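You operate a simulated robot arm through the tools that you are given. There is no shell and no other tool. Be economical: measure what you need, move in short steps, check, and stop when the job is done.

You run a simulated two-armed robot. Do the job below in one go: nothing can be reset, and whatever is moved stays where it is left.

JOB
Take the black nozzle and leave it on the top of the service cart. Take the folded teal cloth and put it on the wash again bay of the steel table. Take the green block from the dry again bay of the steel table and put it on the bed of the tipping cradle. Open the drip pan, take the green ring from the dry again bay of the steel table and leave it inside and shut the pan again. Any order will do. Set down upright: black nozzle.

It is judged by the outcome, as a careful person would: the job done as asked, and still so three seconds after it is handed in. It fails if anything else is knocked over, pushed out of place, dropped, spilled or broken. Flat cloth is picked up by pressing the open fingertips on it (5 to 10 N) and closing them slowly along it; thin cloth reads only 2 to 8 mm in the jaws.

ROBOT AND FRAMES
Two 6-joint arms with two-finger parallel grippers on one trunk, on a base that drives. Base frame: it is fixed to the floor where the robot stands at the start and does not move with it; the origin is under the middle of the robot, x ahead of it, y to its left, z up. Lengths are in mm, angles in degrees, forces in N, time in s.
The left shoulder is at the start at [60, 187, 1122], the right one opposite. Places, roughly: bed of the tipping cradle [-800, 900, 900]; black nozzle (5x3x5 cm) [700, 100, 900]; drip pan [1900, 1000, 300]; folded teal cloth (10x7x4 cm) [400, 100, 900]; green block (8x5x4 cm) [-800, 1500, 800]; green ring (7x7x2 cm) [-900, 1500, 800]; pan [1800, 1000, 300]; top of the service cart (23x62 cm) [720, -4120, 800]; wash again bay of the steel table [-800, 2000, 800]. Payload 1.57 kg a hand.
The TCP of each hand is the grasp point between the finger pads, 30 mm short of the fingertips. In the tool frame z runs along the fingers and y along their closing line. Largest opening 110 mm; finger width 24, thickness 12; the body of the gripper, 48 by 112 mm, starts 78 mm behind the TCP.
Orientation is told as [roll, pitch, yaw] about the base's x, y, z axes, in that order, counted from this pose: with the fingers straight down and closing along the base's y, the tool's x points along the base's -x, its y along +y and its z along -z.

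CONTROLS
- The arms move only by the tool servo_tool. It takes "left_series", "right_series" or both (then of equal length, played together; a hand with none holds still); each is a list of rows, each a list of 3 entries, a list of its own where there are three numbers: the shift along the base's x, y, z in cm, then the turn, a rotation vector about the base's x, y, z in degrees, then the finger opening in cm, from 0 to 11. In form: [[[tx, ty, tz], [ax, ay, az], gripper], ...]. A call has 1 to 8 rows; each row shifts and turns the commanded pose from where the row before left it. Rows are played at 5 a second. More than 50 mm and 8.6 degrees between two rows, or a gripper value outside its range, and nothing of the call is played. A pose out of reach is approached as far as the arm can. The call stops where the force on the tool passes 40 N (or 10 N more than at its start, if that is more) or the arm is blocked; 0.2 s more then pass. The fingers move at their own pace (about 153 mm/s each) and stop on an object; they squeeze with about 42 N. The grip force told is the motor's: it shows also when the fingers shut on nothing. Time passes only in rows, and 0.2 s behind the last, so rows that do not move let the fingers close. The reply holds the time, the measured pose of the TCP, the force on the tool along the base axes, the opening and the grip force, in the units named above and with some noise, with the torque about the TCP (base axes, N m) and any sound that the robot's microphone picked up.
- Cameras (640 x 400 px; columns grow to the right, rows downward): "scene" is now at [16.1, 0.5, 1658.5]; the picture's right is [-0.00, -1.00, 0.00], its down [-0.79, 0.00, -0.61] and it looks along [0.61, -0.00, -0.79] (base axes); focal length 267 px, centre (320, 200). "left" rides on the left gripper at [70, -16, -141] in its tool frame; the picture's right is [0.23, 0.97, 0.00], its down [-0.85, 0.20, -0.48] and it looks along [-0.47, 0.11, 0.88] (tool axes); focal length 222 px, centre (320, 200). "right" rides on the right gripper at [70, 16, -141] in its tool frame; the picture's right is [-0.23, 0.97, 0.00], its down [-0.86, -0.20, -0.48] and it looks along [-0.47, -0.11, 0.88] (tool axes); focal length 222 px, centre (320, 200). There is no depth. A picture from a camera that has moved, and an enlarged one, comes with that camera's place and axes in the base frame and with its lens.
- get_image(camera): a new picture of that camera. The clock stands still meanwhile.
- slide_trunk(by): slides the trunk up (or, below 0, down) by that many mm; the arms and the scene camera ride with it, the base frame stays. It gives what a move gives, with no picture.
- drive_base(legs): drives the robot by 1 to 6 legs, each [ahead, left, turn to the left] in mm, mm and degrees, along the robot's own axes; the way and the turn of a leg run together, so that a leg with both is an arc; at most 1500 mm and 180 degrees a leg. The arms and the cameras ride along, it lands a little off, and it stops where it bumps. It gives what a move gives.
- pan_tilt(pan, tilt): turns the head with the scene camera to pan (to the left, within 86 degrees either way) and tilt (down, from -29 to 69), counted from straight ahead of the robot. It gives what a move gives.
- enlarge(camera, box): a new picture of the part [left, top, right, bottom] of that camera's present view, enlarged. The clock stands still meanwhile.
- job_done(): hands the job in; it is judged then, once.

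Work in short steps. Places have to be worked out from the pictures, the camera data and where the tool is seen: move nearer, look again, correct. Check each grasp and each placing, and mend what went wrong. You have 165 turns and 122 pictures in all, those below and enlarged ones among them. Open the grippers and draw the arms clear of the work before you hand the job in, unless the task says otherwise; then end with one line.

The tools are called after "Request:" by a JSON object that holds its "method" and its "body". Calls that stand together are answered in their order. servo_tool: Moves the arms, as the interface text tells. Its arguments: {"type":"object","properties":{"left_series":{"type":"array"},"right_series":{"type":"array"}},"required":[]} The other tools are called the same way: slide_trunk (by) slides the trunk up or down; drive_base (legs) drives the base; pan_tilt (pan, tilt) turns the head that bears the scene camera; get_image (camera) takes a picture; enlarge (camera, box) takes an enlarged picture of a part of a camera's view; job_done () hands the job in.

At the start:

```text
time_s: 0.0
left_eef_pos: [397.1, 244.8, 1235.2]
left_ee_rot: [0.0, 0.0, 0.0]
left_wrist_force: [-0.5, -0.5, -0.6]
left_torque: [0.02, 0.01, -0.01]
left_width: 109.9
left_grasp_force: 0.1
right_eef_pos: [457.9, -108.4, 1154.8]
right_ee_rot: [0.0, 0.0, -0.1]
right_wrist_force: [0.0, 0.2, -0.1]
right_torque: [0.02, 0.02, -0.01]
right_width: 109.9
right_grasp_force: 0.1
trunk travel left (down, up): [-750.0, 240.0]
robot x, y, heading: [0.3, 0.1, 0.0]
head pan, tilt: [-0.1, 52.3]
```

scene: 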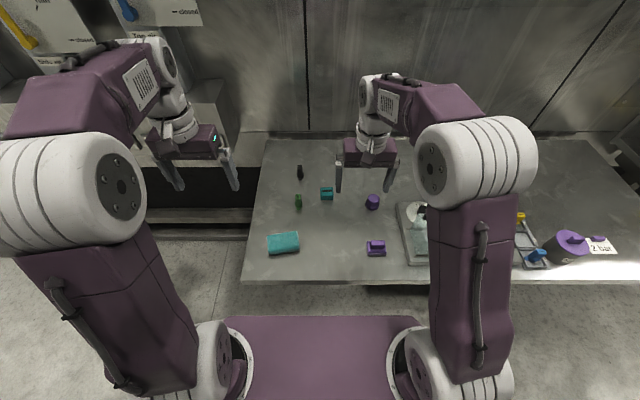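
right: 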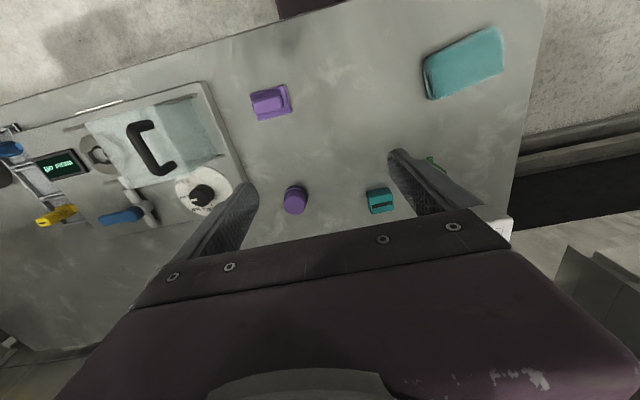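
left: 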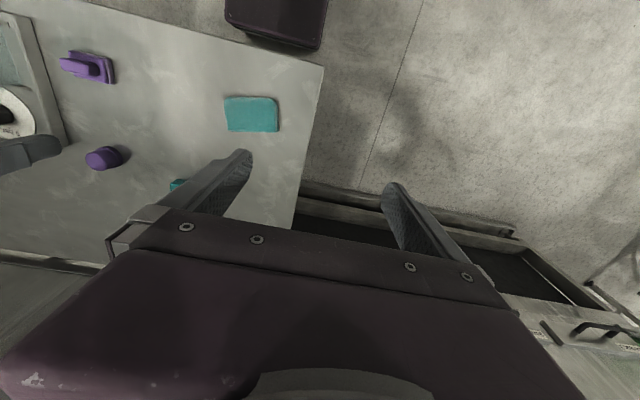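

I see the table in front with the teal cloth near and the dark nozzle farther away. I enlarge to identify them.

Request:
{"method": "enlarge", "body": {"camera": "scene", "box": [240, 130, 420, 270]}}

Request:
{"method": "enlarge", "body": {"camera": "scene", "box": [0, 0, 260, 160]}}

```text
2.86 times, centred on (330, 200) of scene
camera zoom: at [16.1, 0.5, 1658.5], right [0.0, -1.0, 0.0], down [-0.79, 0.0, -0.61], along [0.61, 0.0, -0.79], focal length 762 px, centre (291, 200)
```

zoom: 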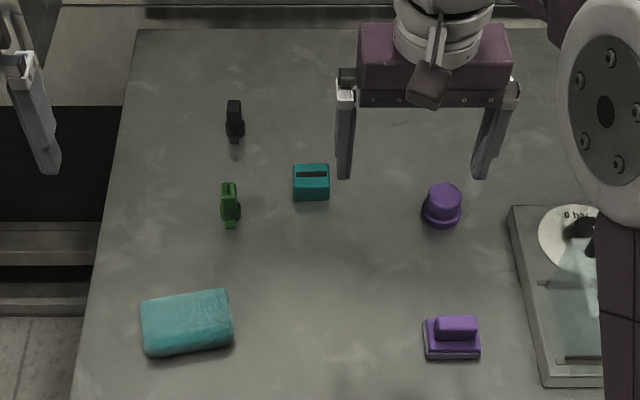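

```text
2.46 times, centred on (130, 80) of scene
camera zoom: at [16.1, 0.5, 1658.5], right [0.0, -1.0, 0.0], down [-0.79, 0.0, -0.61], along [0.61, 0.0, -0.79], focal length 657 px, centre (788, 495)
```

zoom: 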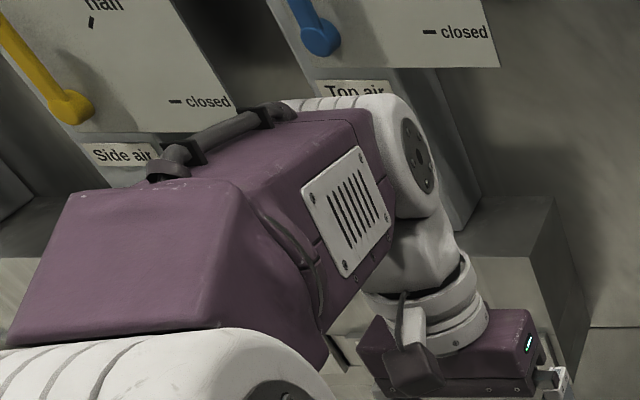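

The nozzle is at about (738, 77) and the cloth at (425, 117). I look around with the head to learn the layout.

Request:
{"method": "pan_tilt", "body": {"pan": 40, "tilt": 25}}

Request:
{"method": "get_image", "body": {"camera": "scene"}}

Request:
{"method": "pan_tilt", "body": {"pan": 85, "tilt": 25}}

Request:
{"method": "get_image", "body": {"camera": "scene"}}

Request:
{"method": "pan_tilt", "body": {"pan": -75, "tilt": 25}}

Request:
{"method": "get_image", "body": {"camera": "scene"}}

```text
time_s: 1.1
left_eef_pos: [397.0, 246.5, 1235.9]
left_ee_rot: [-0.1, 0.0, 0.0]
left_wrist_force: [-0.1, -0.1, 0.7]
left_torque: [0.04, -0.02, -0.04]
left_width: 109.9
left_grasp_force: 0.1
right_eef_pos: [458.6, -108.9, 1154.9]
right_ee_rot: [0.1, 0.0, -0.1]
right_wrist_force: [-0.7, 0.2, -0.7]
right_torque: [-0.03, -0.02, 0.0]
right_width: 110.0
right_grasp_force: 0.0
trunk travel left (down, up): [-750.0, 240.0]
robot x, y, heading: [4.1, 2.6, 0.2]
head pan, tilt: [40.0, 25.0]
```

```text
116 pictures are left
camera scene: at [11.9, 59.7, 1699.0], right [0.64, -0.77, 0.0], down [-0.32, -0.27, -0.91], along [0.69, 0.58, -0.42], focal length 267 px, centre (320, 200)
```

scene: 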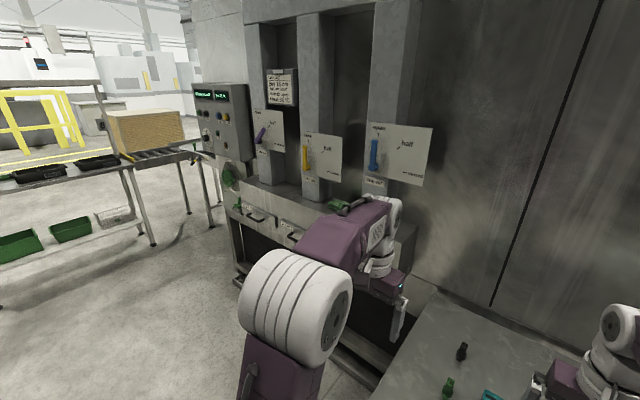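

```text
time_s: 2.2
left_eef_pos: [397.7, 245.6, 1236.9]
left_ee_rot: [0.0, 0.0, 0.0]
left_wrist_force: [-0.5, 0.4, 0.3]
left_torque: [0.0, 0.0, 0.0]
left_width: 109.7
left_grasp_force: 0.0
right_eef_pos: [458.2, -108.5, 1154.6]
right_ee_rot: [0.0, 0.0, 0.0]
right_wrist_force: [-0.5, 0.7, -0.3]
right_torque: [-0.02, 0.0, -0.01]
right_width: 110.0
right_grasp_force: 0.1
trunk travel left (down, up): [-750.0, 240.0]
robot x, y, heading: [-0.3, -1.4, 0.1]
head pan, tilt: [85.0, 25.0]
```

```text
115 pictures are left
camera scene: at [-50.6, 92.4, 1699.1], right [1.0, -0.09, 0.0], down [-0.04, -0.42, -0.91], along [0.08, 0.9, -0.42], focal length 267 px, centre (320, 200)
```

scene: 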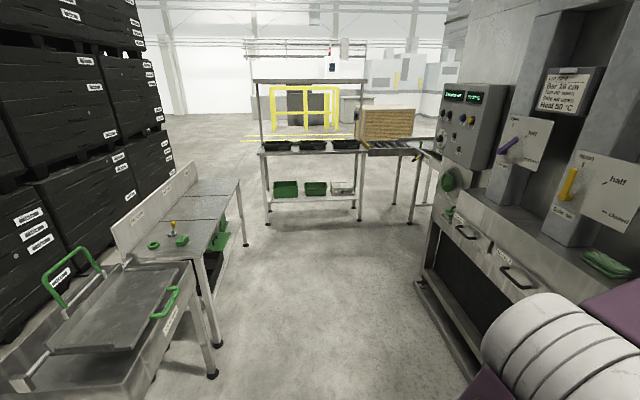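

```text
time_s: 4.7
left_eef_pos: [397.7, 245.9, 1235.5]
left_ee_rot: [-0.1, 0.0, 0.0]
left_wrist_force: [0.3, -0.4, -0.2]
left_torque: [0.01, -0.01, -0.02]
left_width: 109.8
left_grasp_force: 0.0
right_eef_pos: [458.7, -109.1, 1154.5]
right_ee_rot: [0.0, -0.1, 0.0]
right_wrist_force: [-0.1, 0.1, -0.2]
right_torque: [-0.03, -0.03, 0.03]
right_width: 109.8
right_grasp_force: 0.0
trunk travel left (down, up): [-750.0, 240.0]
robot x, y, heading: [-0.7, 1.6, 0.1]
head pan, tilt: [-75.0, 25.0]
```

```text
114 pictures are left
camera scene: at [-34.9, -88.3, 1699.1], right [-0.97, -0.26, 0.0], down [-0.11, 0.41, -0.91], along [0.23, -0.88, -0.42], focal length 267 px, centre (320, 200)
```

scene: 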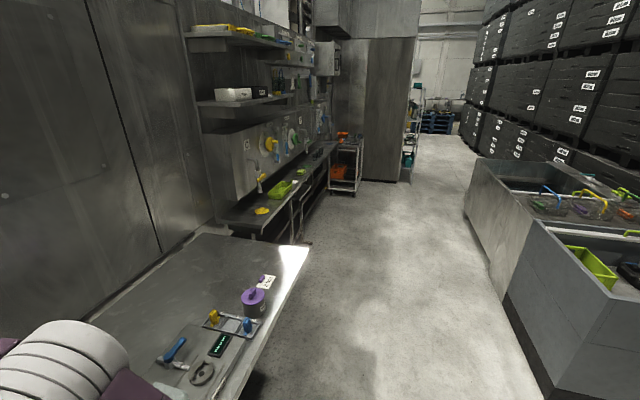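

The layout is clearer now. I look down at the base front and table edge to see if the robot can drive closer.

Request:
{"method": "pan_tilt", "body": {"pan": 0, "tilt": 69}}

Request:
{"method": "get_image", "body": {"camera": "scene"}}

Request:
{"method": "get_image", "body": {"camera": "left"}}

```text
time_s: 6.1
left_eef_pos: [396.6, 245.3, 1235.4]
left_ee_rot: [0.0, 0.0, 0.0]
left_wrist_force: [-0.2, 0.4, -0.2]
left_torque: [0.0, 0.0, 0.0]
left_width: 109.8
left_grasp_force: 0.1
right_eef_pos: [458.6, -109.4, 1155.0]
right_ee_rot: [0.0, -0.1, 0.0]
right_wrist_force: [-0.5, -0.4, -0.6]
right_torque: [0.0, 0.02, 0.01]
right_width: 110.1
right_grasp_force: 0.0
trunk travel left (down, up): [-750.0, 240.0]
robot x, y, heading: [1.4, 3.4, 0.3]
head pan, tilt: [0.0, 68.8]
```

```text
113 pictures are left
camera scene: at [-2.8, 0.6, 1639.6], right [0.0, -1.0, 0.0], down [-0.93, 0.0, -0.36], along [0.36, 0.0, -0.93], focal length 267 px, centre (320, 200)
```

scene: 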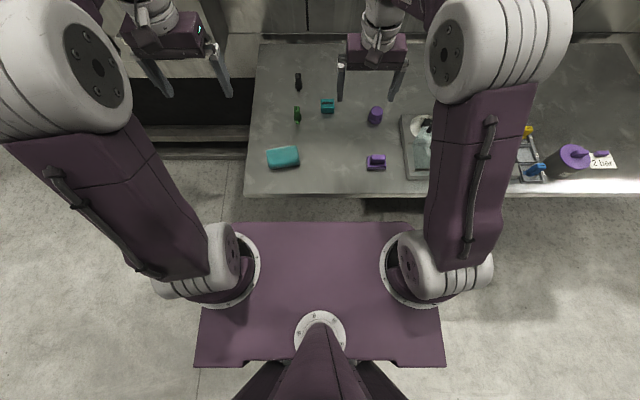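

```text
112 pictures are left
camera left: at [328.9, 230.1, 1376.4], right [-0.23, 0.97, 0.0], down [0.85, 0.2, 0.48], along [0.47, 0.11, -0.88], focal length 222 px, centre (320, 200)
```

left: 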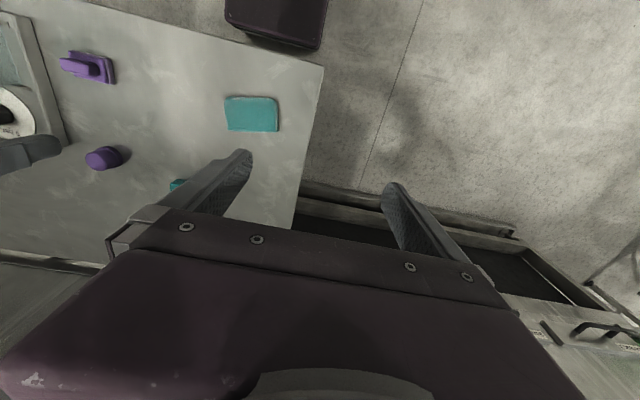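

The base front seems to sit just short of the table edge, perhaps low enough to go under it. I drive ahead 60 mm and check.

Request:
{"method": "drive_base", "body": {"legs": [[60, 0, 0]]}}

Request:
{"method": "get_image", "body": {"camera": "left"}}

```text
time_s: 7.1
left_eef_pos: [451.1, 246.2, 1237.2]
left_ee_rot: [0.0, -0.4, 0.1]
left_wrist_force: [-0.7, 0.1, 0.6]
left_torque: [0.03, 0.0, 0.01]
left_width: 110.3
left_grasp_force: 0.0
right_eef_pos: [512.7, -109.8, 1156.1]
right_ee_rot: [-0.1, -0.3, 0.0]
right_wrist_force: [-1.1, 0.0, 0.2]
right_torque: [0.0, -0.02, 0.02]
right_width: 109.8
right_grasp_force: 0.0
trunk travel left (down, up): [-750.0, 240.0]
robot x, y, heading: [56.7, 0.2, -0.1]
head pan, tilt: [0.0, 68.8]
```

```text
111 pictures are left
camera left: at [382.4, 230.0, 1378.1], right [-0.23, 0.97, 0.0], down [0.85, 0.2, 0.48], along [0.47, 0.11, -0.88], focal length 222 px, centre (320, 200)
```

left: 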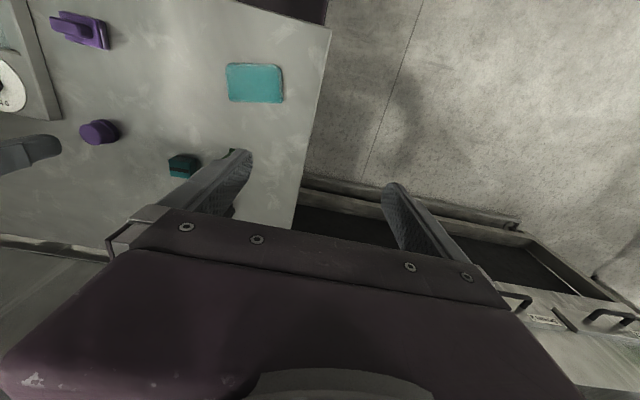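

No bump. The base box appears to slide under the table edge, so I go on another 80 mm.

Request:
{"method": "drive_base", "body": {"legs": [[80, 0, 0]]}}

Request:
{"method": "get_image", "body": {"camera": "left"}}

```text
time_s: 8.2
left_eef_pos: [533.0, 244.9, 1237.8]
left_ee_rot: [0.0, -0.2, 0.0]
left_wrist_force: [-0.4, -0.3, 0.2]
left_torque: [-0.02, -0.01, 0.01]
left_width: 110.1
left_grasp_force: 0.0
right_eef_pos: [595.4, -109.7, 1156.2]
right_ee_rot: [0.0, -0.3, 0.0]
right_wrist_force: [-0.3, 0.2, 0.0]
right_torque: [0.02, -0.01, 0.01]
right_width: 110.0
right_grasp_force: 0.1
trunk travel left (down, up): [-750.0, 240.0]
robot x, y, heading: [139.9, -1.7, 0.1]
head pan, tilt: [0.0, 68.8]
```

```text
110 pictures are left
camera left: at [463.6, 230.1, 1377.9], right [-0.23, 0.97, 0.0], down [0.85, 0.2, 0.48], along [0.47, 0.11, -0.88], focal length 222 px, centre (320, 200)
```

left: 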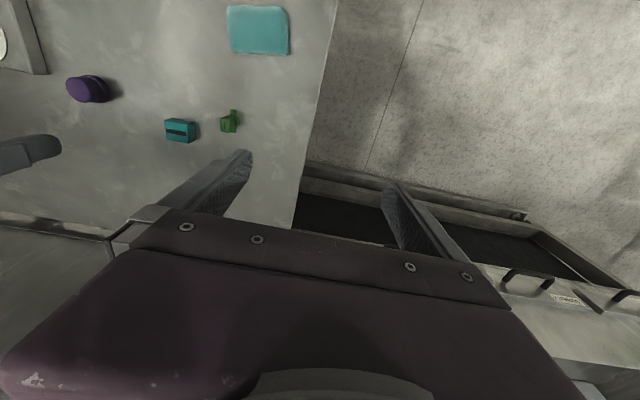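

Still clear. Another 60 mm brings the nozzle into comfortable reach, then I look.

Request:
{"method": "drive_base", "body": {"legs": [[60, 0, 0]]}}

Request:
{"method": "enlarge", "body": {"camera": "scene", "box": [250, 60, 410, 160]}}

Request:
{"method": "get_image", "body": {"camera": "right"}}

```text
time_s: 9.1
left_eef_pos: [590.5, 245.9, 1237.9]
left_ee_rot: [0.0, -0.4, 0.1]
left_wrist_force: [-0.6, 1.5, 0.5]
left_torque: [0.0, -0.05, -0.02]
left_width: 110.0
left_grasp_force: 0.0
right_eef_pos: [652.0, -108.6, 1157.2]
right_ee_rot: [0.0, -0.2, 0.0]
right_wrist_force: [-0.1, -0.1, 0.3]
right_torque: [-0.02, -0.08, 0.0]
right_width: 110.3
right_grasp_force: 0.1
trunk travel left (down, up): [-750.0, 240.0]
robot x, y, heading: [197.0, 0.2, 0.1]
head pan, tilt: [0.0, 68.8]
```

```text
4.00 times, centred on (330, 110) of scene
camera zoom: at [188.7, 0.6, 1639.6], right [0.0, -1.0, 0.0], down [-0.93, 0.0, -0.37], along [0.37, 0.0, -0.93], focal length 1067 px, centre (280, 560)
```

zoom: 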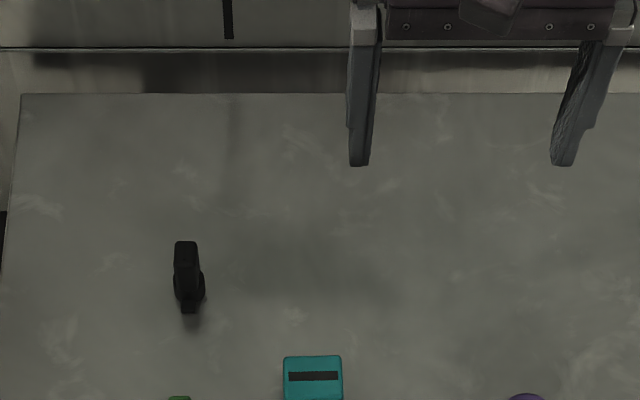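

```text
108 pictures are left
camera right: at [581.7, -92.8, 1299.4], right [0.23, 0.97, 0.0], down [0.85, -0.2, 0.48], along [0.47, -0.11, -0.88], focal length 222 px, centre (320, 200)
```

right: 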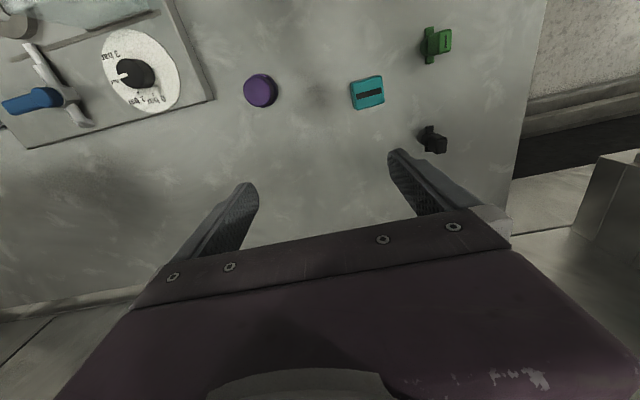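

The nozzle is near (725, 77, 905). I zoom in on its shape.

Request:
{"method": "enlarge", "body": {"camera": "right", "box": [390, 10, 470, 170]}}

Request:
{"method": "enlarge", "body": {"camera": "right", "box": [405, 110, 465, 165]}}

```text
2.50 times, centred on (430, 90) of right
camera zoom: at [581.7, -92.8, 1299.4], right [0.23, 0.97, 0.0], down [0.85, -0.2, 0.48], along [0.47, -0.11, -0.88], focal length 555 px, centre (45, 475)
```

zoom: 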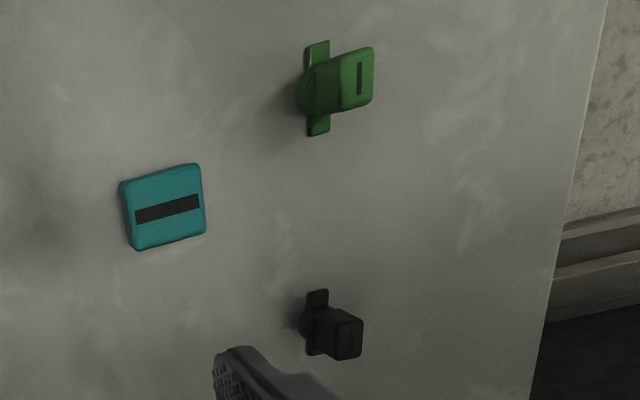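

```text
7.27 times, centred on (435, 138) of right
camera zoom: at [581.7, -92.8, 1299.4], right [0.23, 0.97, 0.0], down [0.85, -0.2, 0.48], along [0.47, -0.11, -0.88], focal length 1615 px, centre (-516, 654)
```

zoom: 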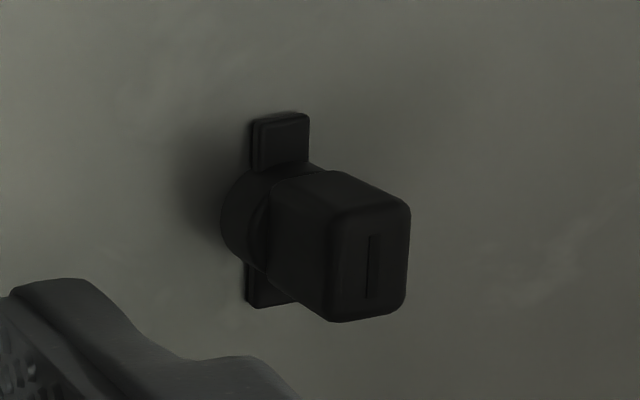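

The nozzle stands upright, with a squared top I can grip across y. I move the right hand above it and shift the left hand aside.

Request:
{"method": "servo_tool", "body": {"left_series": [[[0, 1, 0], [0, 0, 0], 11], [[0, 1, 0], [0, 0, 0], 11], [[0, 1, 0], [0, 0, 0], 11], [[0, 1, 0], [0, 0, 0], 11], [[0, 1, 0], [0, 0, 0], 11], [[0, 1, 0], [0, 0, 0], 11]], "right_series": [[[1.2, 3.1, -2.2], [0, 0, 0], 8], [[1.2, 3.1, -2.2], [0, 0, 0], 8], [[1.2, 3.1, -2.2], [0, 0, 0], 8], [[1.2, 3.1, -2.2], [0, 0, 0], 8], [[1.2, 3.1, -2.2], [0, 0, 0], 8], [[1.2, 3.1, -2.2], [0, 0, 0], 8]]}}

Request:
{"method": "get_image", "body": {"camera": "right"}}

Request:
{"method": "get_image", "body": {"camera": "scene"}}

```text
time_s: 10.5
left_eef_pos: [598.9, 307.9, 1234.2]
left_ee_rot: [-0.1, 0.1, 0.0]
left_wrist_force: [-0.3, -0.3, 0.5]
left_torque: [-0.02, 0.0, 0.0]
left_width: 109.9
left_grasp_force: 0.2
right_eef_pos: [729.3, 77.6, 1021.4]
right_ee_rot: [-0.1, 0.1, 0.1]
right_wrist_force: [0.5, 1.0, -0.1]
right_torque: [0.02, 0.0, 0.0]
right_width: 79.9
right_grasp_force: 0.2
trunk travel left (down, up): [-750.0, 240.0]
robot x, y, heading: [199.5, 1.9, 0.0]
head pan, tilt: [0.0, 68.8]
```

```text
105 pictures are left
camera right: at [660.7, 93.8, 1164.3], right [0.23, 0.97, 0.0], down [0.86, -0.2, 0.48], along [0.46, -0.11, -0.88], focal length 222 px, centre (320, 200)
```

right: 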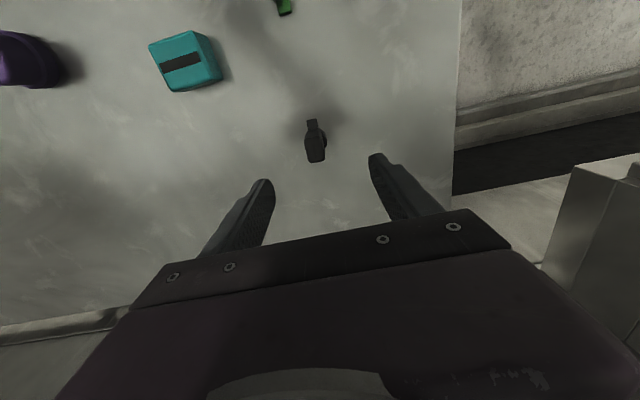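

```text
104 pictures are left
camera scene: at [199.0, 2.4, 1639.7], right [0.0, -1.0, 0.0], down [-0.93, 0.0, -0.36], along [0.36, 0.0, -0.93], focal length 267 px, centre (320, 200)
```

scene: 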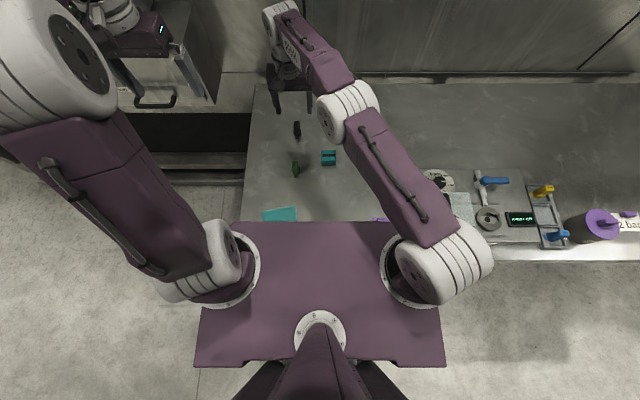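

The nozzle is near (724, 73). I zoom once to refine before descending.

Request:
{"method": "enlarge", "body": {"camera": "right", "box": [275, 100, 355, 180]}}

```text
5.00 times, centred on (315, 140) of right
camera zoom: at [660.7, 93.8, 1164.3], right [0.23, 0.97, 0.0], down [0.86, -0.2, 0.48], along [0.46, -0.11, -0.88], focal length 1111 px, centre (345, 500)
```

zoom: 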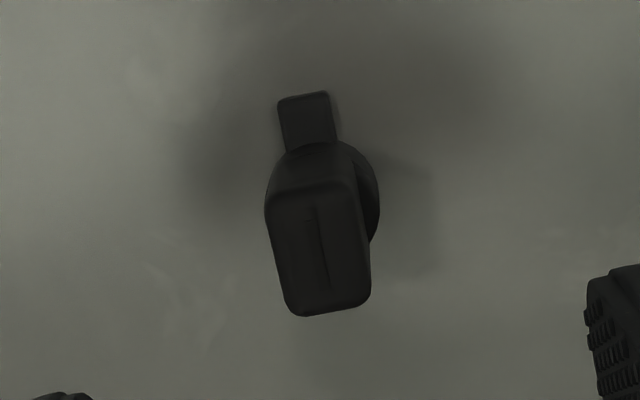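

The nozzle's faces align with the base axes. I descend over it, keeping the fingertips just above the table.

Request:
{"method": "servo_tool", "body": {"right_series": [[[-0.5, -0.45, -2], [0, 0, 0], 8], [[0, 0, -2], [0, 0, 0], 8], [[0, 0, -2], [0, 0, 0], 8], [[0, 0, -2], [0, 0, 0], 8], [[0, 0, -1.2], [0, 0, 0], 8], [[0, 0, -0.8], [0, 0, 0], 8]]}}

Request:
{"method": "get_image", "body": {"camera": "right"}}

```text
time_s: 12.1
left_eef_pos: [591.7, 305.6, 1237.3]
left_ee_rot: [0.0, -0.3, 0.0]
left_wrist_force: [-0.3, 0.8, 0.2]
left_torque: [0.0, -0.03, -0.02]
left_width: 110.0
left_grasp_force: 0.1
right_eef_pos: [724.1, 75.0, 931.4]
right_ee_rot: [0.1, -0.9, 0.0]
right_wrist_force: [-11.2, -1.7, 20.3]
right_torque: [-0.98, 0.57, -0.59]
right_width: 81.8
right_grasp_force: 0.9
trunk travel left (down, up): [-750.0, 240.0]
robot x, y, heading: [199.5, 1.2, 0.1]
head pan, tilt: [0.0, 68.8]
stopped in row 6 (right hand): the force on the tool passed its limit (the readings are from after the stop); the commanded pose is now the measured one
```

```text
102 pictures are left
camera right: at [652.6, 89.3, 1072.1], right [0.23, 0.97, 0.01], down [0.85, -0.2, 0.49], along [0.48, -0.11, -0.87], focal length 222 px, centre (320, 200)
```

right: 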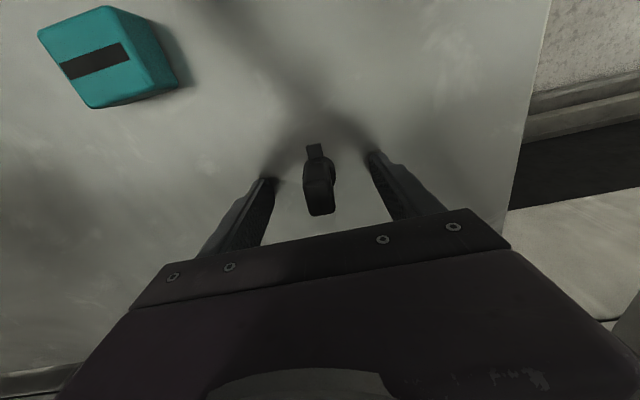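

The fingertips touched the table, so its surface is at about z=901. I raise 7 mm, center on the nozzle and close.

Request:
{"method": "servo_tool", "body": {"right_series": [[[-0.4, 0, 0.7], [0, 0, 0], 8], [[0, 0, 0], [0, 0, 0], 4.5], [[0, 0, 0], [0, 0, 0], 3], [[0, 0, 0], [0, 0, 0], 1], [[0, 0, 0], [0, 0, 0], 1], [[0, 0, 0], [0, 0, 0], 1]]}}

Request:
{"method": "get_image", "body": {"camera": "right"}}

```text
time_s: 13.5
left_eef_pos: [596.3, 305.8, 1237.0]
left_ee_rot: [0.0, -0.1, -0.1]
left_wrist_force: [0.1, -0.1, 0.2]
left_torque: [0.01, 0.02, -0.01]
left_width: 110.0
left_grasp_force: 0.1
right_eef_pos: [723.1, 73.6, 934.0]
right_ee_rot: [0.3, -0.7, 0.2]
right_wrist_force: [0.8, -0.1, 3.7]
right_torque: [-0.09, -0.04, -0.01]
right_width: 23.9
right_grasp_force: 35.8
trunk travel left (down, up): [-750.0, 240.0]
robot x, y, heading: [201.2, -0.2, -0.2]
head pan, tilt: [0.0, 68.8]
```

```text
101 pictures are left
camera right: at [652.1, 88.6, 1076.5], right [0.23, 0.97, 0.01], down [0.85, -0.2, 0.49], along [0.48, -0.1, -0.87], focal length 222 px, centre (320, 200)
```

right: 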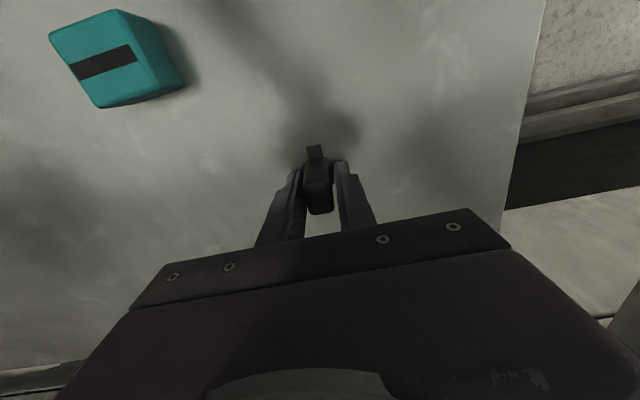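

The grip holds at 24 mm. I lift and bring the right hand back, then look at the cloth with the left camera.

Request:
{"method": "servo_tool", "body": {"right_series": [[[0, 0, 2], [0, 0, 0], 1], [[0, 0, 3], [0, 0, 0], 1], [[0, 0, 4], [0, 0, 0], 1], [[0, 0, 4], [0, 0, 0], 1], [[0, -3, 3], [0, 0, 0], 1], [[-1, -4, 2], [0, 0, 0], 1], [[-1, -4.5, 1], [0, 0, 0], 1], [[-1, -4.5, 0], [0, 0, 0], 1]]}}

Request:
{"method": "servo_tool", "body": {"left_series": [[[-2.5, -2.5, -3.5], [0, 0, 0], 11], [[-2.5, -2.5, -3.5], [0, 0, 0], 11], [[-2.5, -2.5, -3.5], [0, 0, 0], 11], [[-2, -2.5, -3], [0, 0, 0], 11]]}}

Request:
{"method": "get_image", "body": {"camera": "left"}}

Request:
{"method": "get_image", "body": {"camera": "right"}}

```text
time_s: 15.3
left_eef_pos: [595.6, 303.4, 1236.1]
left_ee_rot: [0.1, 0.0, 0.0]
left_wrist_force: [-0.3, -0.1, -0.3]
left_torque: [0.02, -0.03, 0.01]
left_width: 109.9
left_grasp_force: 0.0
right_eef_pos: [693.8, -88.1, 1123.4]
right_ee_rot: [0.3, -0.6, 0.1]
right_wrist_force: [1.0, 0.0, -0.4]
right_torque: [0.0, 0.0, -0.03]
right_width: 24.0
right_grasp_force: 36.3
trunk travel left (down, up): [-750.0, 240.0]
robot x, y, heading: [202.3, 0.6, 0.0]
head pan, tilt: [0.0, 68.8]
```

```text
time_s: 16.3
left_eef_pos: [502.9, 206.6, 1101.3]
left_ee_rot: [0.1, -0.1, 0.0]
left_wrist_force: [0.3, -0.5, 0.2]
left_torque: [-0.01, 0.0, -0.01]
left_width: 110.0
left_grasp_force: 0.0
right_eef_pos: [694.9, -88.1, 1122.8]
right_ee_rot: [0.2, -0.6, 0.1]
right_wrist_force: [0.4, -0.2, -0.2]
right_torque: [0.02, 0.0, 0.0]
right_width: 23.9
right_grasp_force: 35.7
trunk travel left (down, up): [-750.0, 240.0]
robot x, y, heading: [203.7, 1.4, 0.0]
head pan, tilt: [0.0, 68.8]
```

```text
100 pictures are left
camera left: at [432.9, 189.7, 1241.4], right [-0.23, 0.97, 0.0], down [0.85, 0.2, 0.48], along [0.47, 0.11, -0.88], focal length 222 px, centre (320, 200)
```

left: 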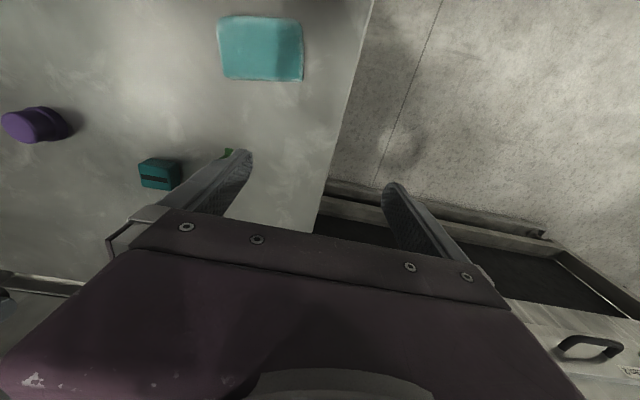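

```text
99 pictures are left
camera right: at [622.9, -73.2, 1265.8], right [0.23, 0.97, 0.01], down [0.85, -0.2, 0.49], along [0.48, -0.1, -0.87], focal length 222 px, centre (320, 200)
```

right: 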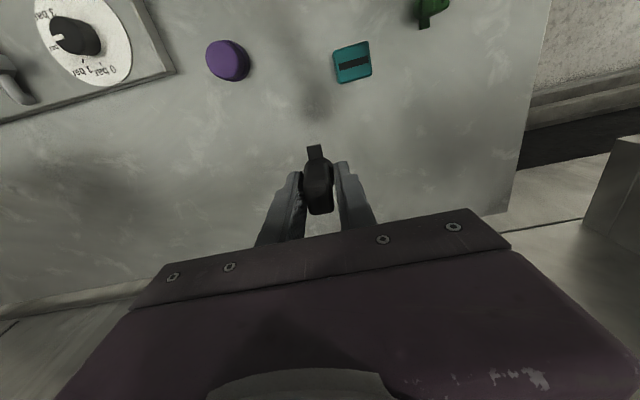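

Nozzle held firmly. The cloth centre is about (420, 120), long side along y. I back up 150 mm for room and yaw the left hand 90° to grip it across x.

Request:
{"method": "drive_base", "body": {"legs": [[-150, 0, 0]]}}

Request:
{"method": "servo_tool", "body": {"left_series": [[[0, -1, 0], [0, 0, -8.2], 11], [[0, -1, 0], [0, 0, -8.2], 11], [[0, -1, 0], [0, 0, -8.2], 11], [[0, -1, 0], [0, 0, -8.2], 11], [[0, -1, 0], [0, 0, -8.2], 11], [[0, -1, 0], [0, 0, -8.2], 11], [[0, -1, 0], [0, 0, -8.2], 11], [[0, -1, 0], [0, 0, -8.2], 11]]}}

Request:
{"method": "servo_tool", "body": {"left_series": [[[2, 0, -1], [0, 0, -8.2], 11], [[2, 0, -1], [0, 0, -8.2], 11], [[2, 0, -1], [0, 0, -8], 11]]}}

Request:
{"method": "get_image", "body": {"camera": "left"}}

```text
time_s: 17.7
left_eef_pos: [354.6, 206.4, 1100.1]
left_ee_rot: [0.0, 0.1, 0.1]
left_wrist_force: [0.4, 0.4, -0.2]
left_torque: [0.01, 0.01, -0.03]
left_width: 110.0
left_grasp_force: 0.0
right_eef_pos: [547.8, -88.9, 1122.8]
right_ee_rot: [0.2, -0.5, 0.1]
right_wrist_force: [-0.1, 0.0, -1.0]
right_torque: [0.02, 0.03, 0.0]
right_width: 23.8
right_grasp_force: 35.8
trunk travel left (down, up): [-750.0, 240.0]
robot x, y, heading: [49.9, 2.1, 0.1]
head pan, tilt: [0.0, 68.8]
```

```text
time_s: 19.5
left_eef_pos: [352.5, 126.7, 1100.3]
left_ee_rot: [0.0, 0.1, -65.7]
left_wrist_force: [-0.4, 0.0, 0.0]
left_torque: [-0.01, 0.0, 0.01]
left_width: 110.0
left_grasp_force: 0.0
right_eef_pos: [544.6, -88.0, 1123.8]
right_ee_rot: [0.2, -0.6, 0.1]
right_wrist_force: [-0.1, -0.1, -0.3]
right_torque: [-0.03, 0.03, 0.02]
right_width: 24.1
right_grasp_force: 35.9
trunk travel left (down, up): [-750.0, 240.0]
robot x, y, heading: [47.4, 1.7, -0.2]
head pan, tilt: [0.0, 68.8]
```

```text
time_s: 20.3
left_eef_pos: [412.9, 127.0, 1071.3]
left_ee_rot: [0.0, -0.2, -90.2]
left_wrist_force: [0.5, -0.4, 1.7]
left_torque: [0.03, 0.0, -0.01]
left_width: 110.1
left_grasp_force: 0.1
right_eef_pos: [544.6, -88.5, 1123.1]
right_ee_rot: [0.2, -0.6, 0.1]
right_wrist_force: [0.6, 1.0, 0.1]
right_torque: [0.02, -0.04, 0.01]
right_width: 24.2
right_grasp_force: 36.1
trunk travel left (down, up): [-750.0, 240.0]
robot x, y, heading: [49.6, -0.1, -0.0]
head pan, tilt: [0.0, 68.8]
```

```text
98 pictures are left
camera left: at [398.4, 197.1, 1211.6], right [0.97, 0.23, 0.0], down [0.2, -0.85, 0.48], along [0.11, -0.47, -0.88], focal length 222 px, centre (320, 200)
```

left: 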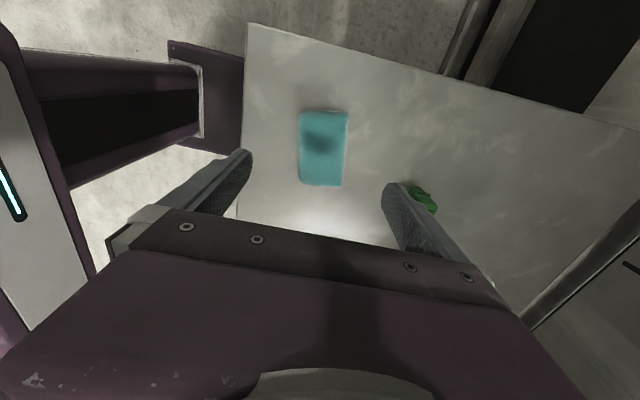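

The cloth centre is about (419, 125) and turned about 10°. I align with it and descend.

Request:
{"method": "servo_tool", "body": {"left_series": [[[0.3, 0, -2.5], [0, 0, 5.2], 11], [[0.3, 0, -2.5], [0, 0, 5.2], 11], [[0, 0, -2.5], [0, 0, 0], 11], [[0, 0, -2.5], [0, 0, 0], 11], [[0, 0, -2], [0, 0, 0], 11], [[0, 0, -1.3], [0, 0, 0], 11]]}}

Request:
{"method": "get_image", "body": {"camera": "left"}}

```text
time_s: 21.7
left_eef_pos: [418.5, 126.2, 936.8]
left_ee_rot: [0.0, -0.2, -79.6]
left_wrist_force: [0.2, 0.0, 1.0]
left_torque: [-0.01, 0.01, 0.0]
left_width: 110.2
left_grasp_force: 0.0
right_eef_pos: [545.0, -88.5, 1124.5]
right_ee_rot: [0.2, -0.6, 0.0]
right_wrist_force: [0.0, -0.3, 0.0]
right_torque: [0.0, 0.01, -0.02]
right_width: 23.8
right_grasp_force: 35.7
trunk travel left (down, up): [-750.0, 240.0]
robot x, y, heading: [46.4, -1.8, -0.1]
head pan, tilt: [0.0, 68.8]
```

```text
97 pictures are left
camera left: at [390.7, 192.4, 1078.2], right [0.92, 0.4, 0.0], down [0.35, -0.8, 0.48], along [0.19, -0.44, -0.88], focal length 222 px, centre (320, 200)
```

left: 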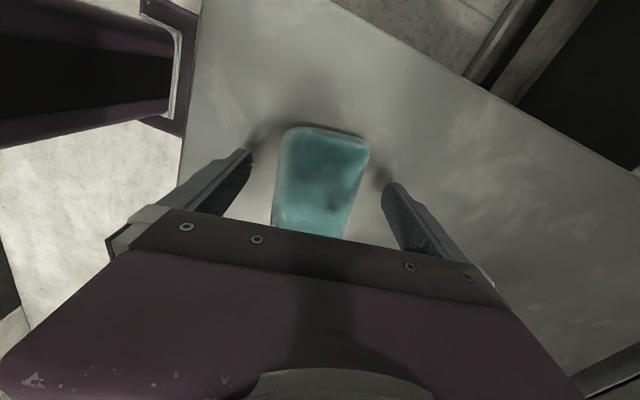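

The cloth lies between the fingers. I close slowly.

Request:
{"method": "servo_tool", "body": {"left_series": [[[0, 0, 0], [0, 0, 0], 9], [[0, 0, 0], [0, 0, 0], 7.5], [[0, 0, 0], [0, 0, 0], 6], [[0, 0, 0], [0, 0, 0], 5], [[0, 0, 0], [0, 0, 0], 4], [[0, 0, 0], [0, 0, 0], 3]]}}

Request:
{"method": "get_image", "body": {"camera": "left"}}

```text
time_s: 23.1
left_eef_pos: [418.0, 125.9, 938.2]
left_ee_rot: [0.0, -0.1, -79.6]
left_wrist_force: [0.6, 0.5, -1.0]
left_torque: [-0.01, 0.0, 0.03]
left_width: 65.0
left_grasp_force: 42.1
right_eef_pos: [543.4, -88.4, 1123.6]
right_ee_rot: [0.2, -0.6, 0.0]
right_wrist_force: [-0.4, 0.5, -0.7]
right_torque: [0.03, 0.03, 0.02]
right_width: 24.0
right_grasp_force: 36.0
trunk travel left (down, up): [-750.0, 240.0]
robot x, y, heading: [43.0, 0.5, 0.0]
head pan, tilt: [0.0, 68.8]
```

```text
96 pictures are left
camera left: at [390.7, 192.5, 1078.5], right [0.92, 0.4, 0.0], down [0.35, -0.8, 0.48], along [0.19, -0.44, -0.88], focal length 222 px, centre (320, 200)
```

left: 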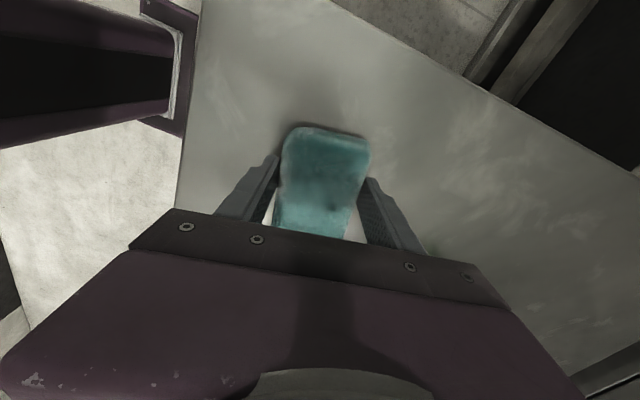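

Cloth gripped at 65 mm. I lift and tuck both hands for driving.

Request:
{"method": "servo_tool", "body": {"left_series": [[[0, 0, 3], [0, 0, 0], 3], [[0, 0, 4], [0, 0, 0], 3], [[0, 0, 4], [0, 0, 0], 3], [[0, 1, 4], [0, 0, 0], 3], [[0, 2, 4], [0, 0, 0], 3], [[0, 2, 3], [0, 0, 0], 3], [[0, 2, 2], [0, 0, 0], 3]], "right_series": [[[-2, -1, 1], [0, 0, 0], 1], [[-2, -1, 1], [0, 0, 0], 1], [[-2, -1, 1], [0, 0, 0], 1], [[-2, -1, 1], [0, 0, 0], 1], [[-2, -1, 0], [0, 0, 0], 1], [[-2, -1, 0], [0, 0, 0], 1], [[-2, -1, 0], [0, 0, 0], 1]]}}

Request:
{"method": "pan_tilt", "body": {"pan": -80, "tilt": 20}}

Request:
{"method": "enlarge", "body": {"camera": "scene", "box": [180, 60, 480, 260]}}

Request:
{"method": "get_image", "body": {"camera": "left"}}

```text
time_s: 24.7
left_eef_pos: [416.3, 196.4, 1179.1]
left_ee_rot: [0.0, -0.2, -79.6]
left_wrist_force: [0.0, -0.3, 0.2]
left_torque: [0.01, -0.01, 0.0]
left_width: 64.8
left_grasp_force: 41.7
right_eef_pos: [402.7, -158.5, 1162.1]
right_ee_rot: [0.3, -0.7, 0.1]
right_wrist_force: [0.0, 0.0, -0.8]
right_torque: [-0.02, -0.03, 0.03]
right_width: 23.9
right_grasp_force: 35.9
trunk travel left (down, up): [-750.0, 240.0]
robot x, y, heading: [49.8, -0.4, -0.1]
head pan, tilt: [0.0, 68.8]
```

```text
time_s: 26.2
left_eef_pos: [418.0, 196.2, 1177.1]
left_ee_rot: [0.1, 0.0, -79.6]
left_wrist_force: [-0.9, 0.5, -0.5]
left_torque: [-0.03, 0.01, -0.02]
left_width: 65.0
left_grasp_force: 41.8
right_eef_pos: [404.8, -157.9, 1162.1]
right_ee_rot: [0.2, -0.5, 0.1]
right_wrist_force: [-0.7, 0.8, -0.8]
right_torque: [0.0, 0.0, -0.02]
right_width: 23.8
right_grasp_force: 36.0
trunk travel left (down, up): [-750.0, 240.0]
robot x, y, heading: [47.8, -3.3, -0.0]
head pan, tilt: [-80.0, 20.0]
```

```text
2.00 times, centred on (330, 160) of scene
camera zoom: at [6.6, -91.1, 1707.1], right [-0.98, -0.17, 0.0], down [-0.06, 0.34, -0.94], along [0.16, -0.93, -0.34], focal length 534 px, centre (300, 280)
```

zoom: 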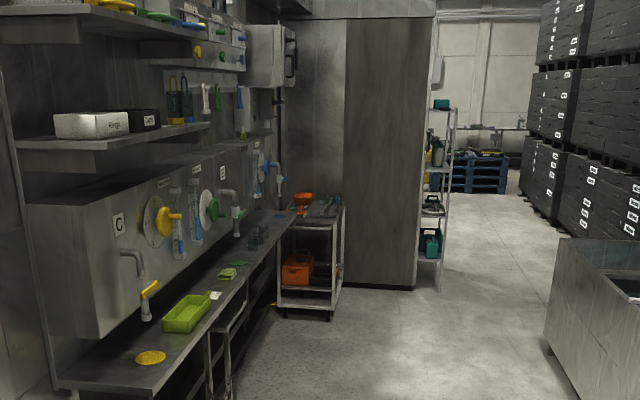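

```text
94 pictures are left
camera left: at [390.5, 262.3, 1318.5], right [0.92, 0.4, 0.0], down [0.35, -0.8, 0.48], along [0.19, -0.44, -0.88], focal length 222 px, centre (320, 200)
```

left: 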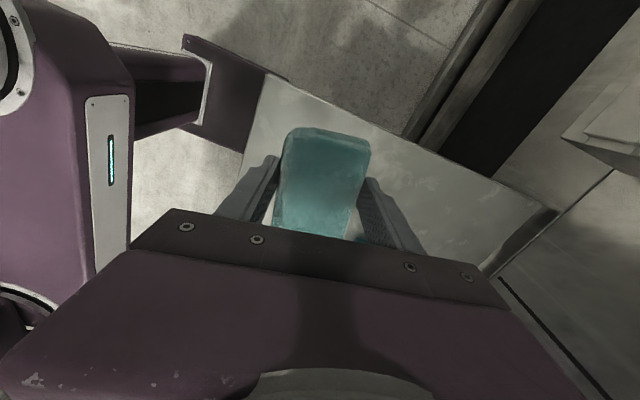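

Both items are secured. The cart stands with its long side along y, around x 605–835. I back off and strafe right along the aisle, then look.

Request:
{"method": "drive_base", "body": {"legs": [[-150, 0, 0], [0, -1400, 0], [0, -1400, 0]]}}

Request:
{"method": "pan_tilt", "body": {"pan": -60, "tilt": 35}}

Request:
{"method": "get_image", "body": {"camera": "scene"}}

```text
time_s: 40.8
left_eef_pos: [237.3, -2617.0, 1178.1]
left_ee_rot: [0.0, -0.1, -80.7]
left_wrist_force: [0.7, 0.1, -0.6]
left_torque: [-0.02, -0.01, 0.0]
left_width: 64.8
left_grasp_force: 42.4
right_eef_pos: [217.7, -2971.7, 1163.6]
right_ee_rot: [0.2, -0.6, -0.9]
right_wrist_force: [0.4, -0.1, -0.2]
right_torque: [0.03, -0.03, -0.03]
right_width: 24.2
right_grasp_force: 36.3
trunk travel left (down, up): [-750.0, 240.0]
robot x, y, heading: [-135.7, -2805.3, -0.9]
head pan, tilt: [-80.0, 20.0]
```

```text
time_s: 41.6
left_eef_pos: [237.7, -2617.8, 1177.8]
left_ee_rot: [0.0, 0.1, -80.7]
left_wrist_force: [0.1, 0.6, -0.2]
left_torque: [0.0, 0.01, 0.0]
left_width: 65.0
left_grasp_force: 42.0
right_eef_pos: [216.8, -2970.2, 1162.2]
right_ee_rot: [0.3, -0.7, -0.9]
right_wrist_force: [-0.3, 0.3, -0.7]
right_torque: [0.01, 0.0, 0.01]
right_width: 24.1
right_grasp_force: 36.3
trunk travel left (down, up): [-750.0, 240.0]
robot x, y, heading: [-136.8, -2804.0, -1.1]
head pan, tilt: [-60.0, 35.0]
```

```text
93 pictures are left
camera scene: at [-151.0, -2881.8, 1683.3], right [-0.88, -0.48, 0.0], down [-0.28, 0.5, -0.82], along [0.4, -0.72, -0.57], focal length 267 px, centre (320, 200)
```

scene: 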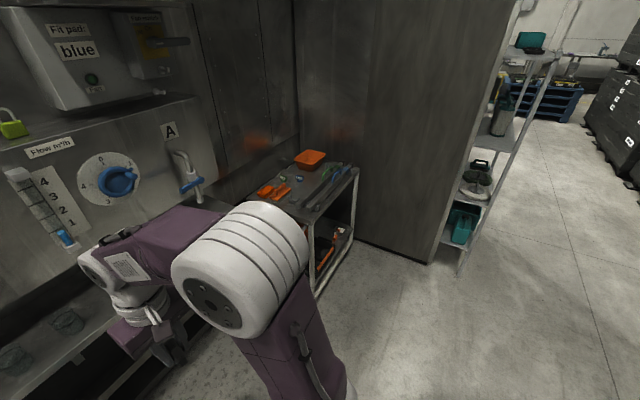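

I can see the cart top with items on it. Enlarging to find its edges and free space.

Request:
{"method": "enlarge", "body": {"camera": "scene", "box": [220, 130, 380, 230]}}

```text
4.00 times, centred on (300, 180) of scene
camera zoom: at [-151.0, -2881.8, 1683.3], right [-0.88, -0.48, 0.0], down [-0.28, 0.5, -0.82], along [0.4, -0.72, -0.57], focal length 1067 px, centre (400, 280)
```

zoom: 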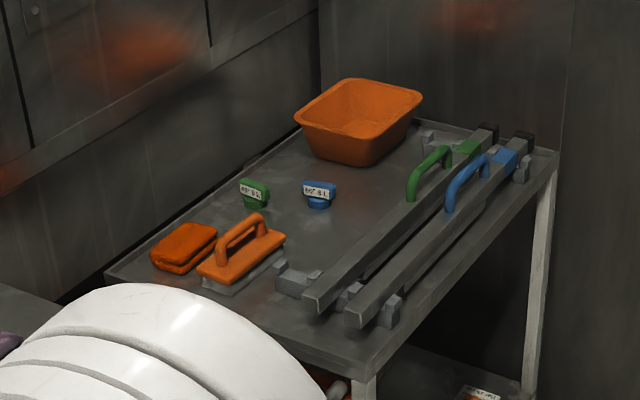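

The free spot on the cart's left strip is about (650, -4050). I drive to the front of it, keeping the base short of the cart.

Request:
{"method": "drive_base", "body": {"legs": [[18, -1072, 1], [150, 0, 0]]}}

Request:
{"method": "pan_tilt", "body": {"pan": -15, "tilt": 60}}

Request:
{"method": "get_image", "body": {"camera": "scene"}}

Request:
{"method": "get_image", "body": {"camera": "right"}}

```text
time_s: 48.1
left_eef_pos: [384.3, -3690.9, 1178.0]
left_ee_rot: [0.0, -0.1, -80.2]
left_wrist_force: [-0.8, -0.1, -0.1]
left_torque: [0.0, -0.01, 0.0]
left_width: 65.0
left_grasp_force: 41.7
right_eef_pos: [366.2, -4044.2, 1164.0]
right_ee_rot: [0.3, -0.7, -0.6]
right_wrist_force: [-0.2, -0.1, -1.2]
right_torque: [0.01, -0.05, -0.02]
right_width: 24.2
right_grasp_force: 36.7
trunk travel left (down, up): [-750.0, 240.0]
robot x, y, heading: [13.5, -3880.9, -0.4]
head pan, tilt: [-60.0, 35.0]
```

```text
time_s: 49.2
left_eef_pos: [385.8, -3690.2, 1178.5]
left_ee_rot: [0.0, -0.1, -80.3]
left_wrist_force: [-1.4, -0.4, -0.5]
left_torque: [-0.01, 0.01, -0.01]
left_width: 64.7
left_grasp_force: 42.0
right_eef_pos: [368.8, -4043.3, 1162.6]
right_ee_rot: [0.2, -0.6, -0.6]
right_wrist_force: [0.1, 0.1, -0.7]
right_torque: [-0.01, -0.04, -0.01]
right_width: 24.3
right_grasp_force: 35.8
trunk travel left (down, up): [-750.0, 240.0]
robot x, y, heading: [16.0, -3883.5, -0.5]
head pan, tilt: [-15.0, 60.0]
```

```text
91 pictures are left
camera scene: at [20.3, -3899.3, 1649.0], right [-0.27, -0.96, 0.0], down [-0.83, 0.23, -0.5], along [0.48, -0.14, -0.87], focal length 267 px, centre (320, 200)
```

scene: 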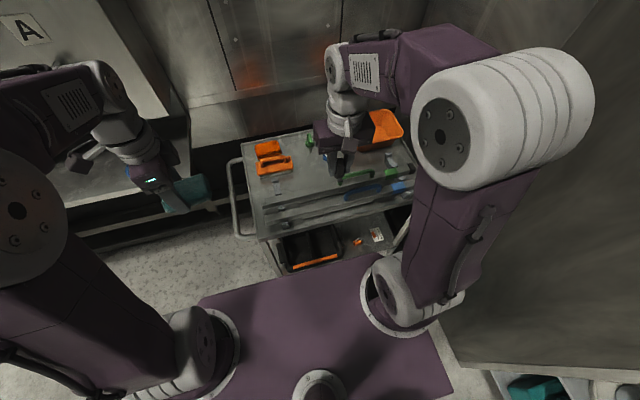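

```text
90 pictures are left
camera right: at [297.1, -4028.3, 1305.0], right [0.24, 0.97, 0.01], down [0.85, -0.21, 0.49], along [0.47, -0.11, -0.87], focal length 222 px, centre (320, 200)
```

right: 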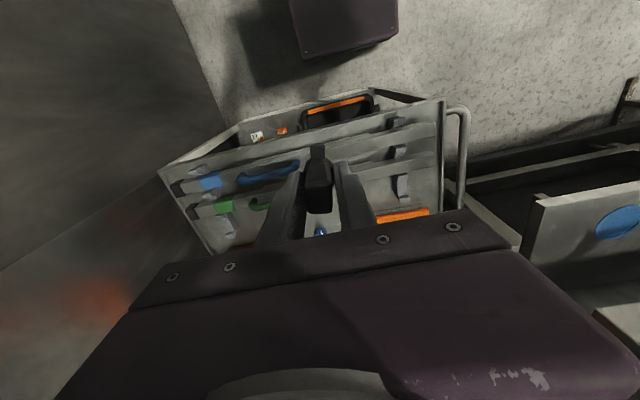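

Cart front edge is at x≈395, with room to spare. I move ahead 90 mm, then bring the right hand over the free spot.

Request:
{"method": "drive_base", "body": {"legs": [[90, 0, 0.5]]}}

Request:
{"method": "servo_tool", "body": {"right_series": [[[4.5, 0, 0], [0, 0, 0], 1], [[4.5, 0, 0], [0, 0, 0], 1], [[4.5, 0, -1], [0, 0, 0], 1], [[3, 0, -3], [0, 0, 0], 1], [[0, 0, -4], [0, 0, 0], 1], [[0, 0, -4], [0, 0, 0], 1]]}}

Request:
{"method": "get_image", "body": {"camera": "right"}}

Request:
{"method": "get_image", "body": {"camera": "scene"}}

```text
time_s: 50.3
left_eef_pos: [471.7, -3686.7, 1178.9]
left_ee_rot: [0.2, -0.1, -79.6]
left_wrist_force: [-0.1, -0.6, -0.4]
left_torque: [0.01, 0.0, 0.02]
left_width: 65.3
left_grasp_force: 42.1
right_eef_pos: [457.7, -4042.6, 1162.7]
right_ee_rot: [0.1, -0.7, 0.0]
right_wrist_force: [0.4, -0.4, -0.4]
right_torque: [0.0, 0.02, 0.01]
right_width: 24.4
right_grasp_force: 36.3
trunk travel left (down, up): [-750.0, 240.0]
robot x, y, heading: [108.1, -3880.7, -0.1]
head pan, tilt: [-15.0, 60.0]
```

```text
time_s: 51.7
left_eef_pos: [475.2, -3687.4, 1178.4]
left_ee_rot: [-0.1, 0.1, -79.7]
left_wrist_force: [0.5, 0.4, -0.6]
left_torque: [0.01, 0.0, 0.0]
left_width: 64.8
left_grasp_force: 41.4
right_eef_pos: [626.1, -4041.6, 1041.5]
right_ee_rot: [0.2, -0.6, 0.1]
right_wrist_force: [0.3, 0.7, -0.3]
right_torque: [0.03, 0.03, -0.01]
right_width: 24.2
right_grasp_force: 36.3
trunk travel left (down, up): [-750.0, 240.0]
robot x, y, heading: [100.6, -3883.7, -0.3]
head pan, tilt: [-15.0, 60.0]
```

```text
89 pictures are left
camera right: at [554.7, -4025.9, 1182.9], right [0.23, 0.97, 0.01], down [0.85, -0.2, 0.49], along [0.47, -0.11, -0.87], focal length 222 px, centre (320, 200)
```

right: 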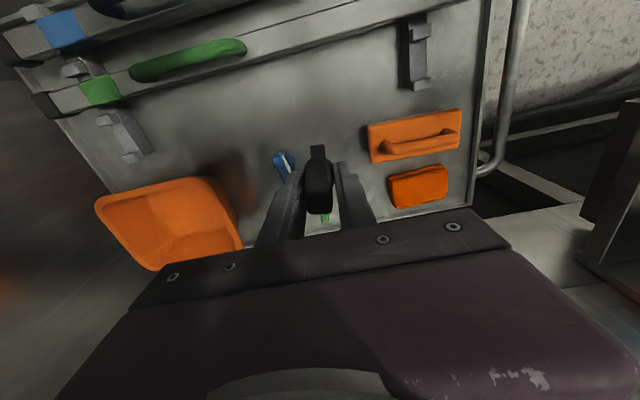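

```text
88 pictures are left
camera scene: at [112.2, -3899.9, 1649.0], right [-0.26, -0.97, 0.0], down [-0.84, 0.23, -0.5], along [0.48, -0.13, -0.87], focal length 267 px, centre (320, 200)
```

scene: 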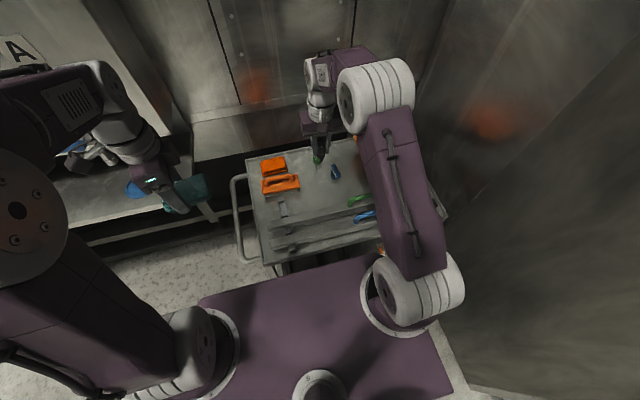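

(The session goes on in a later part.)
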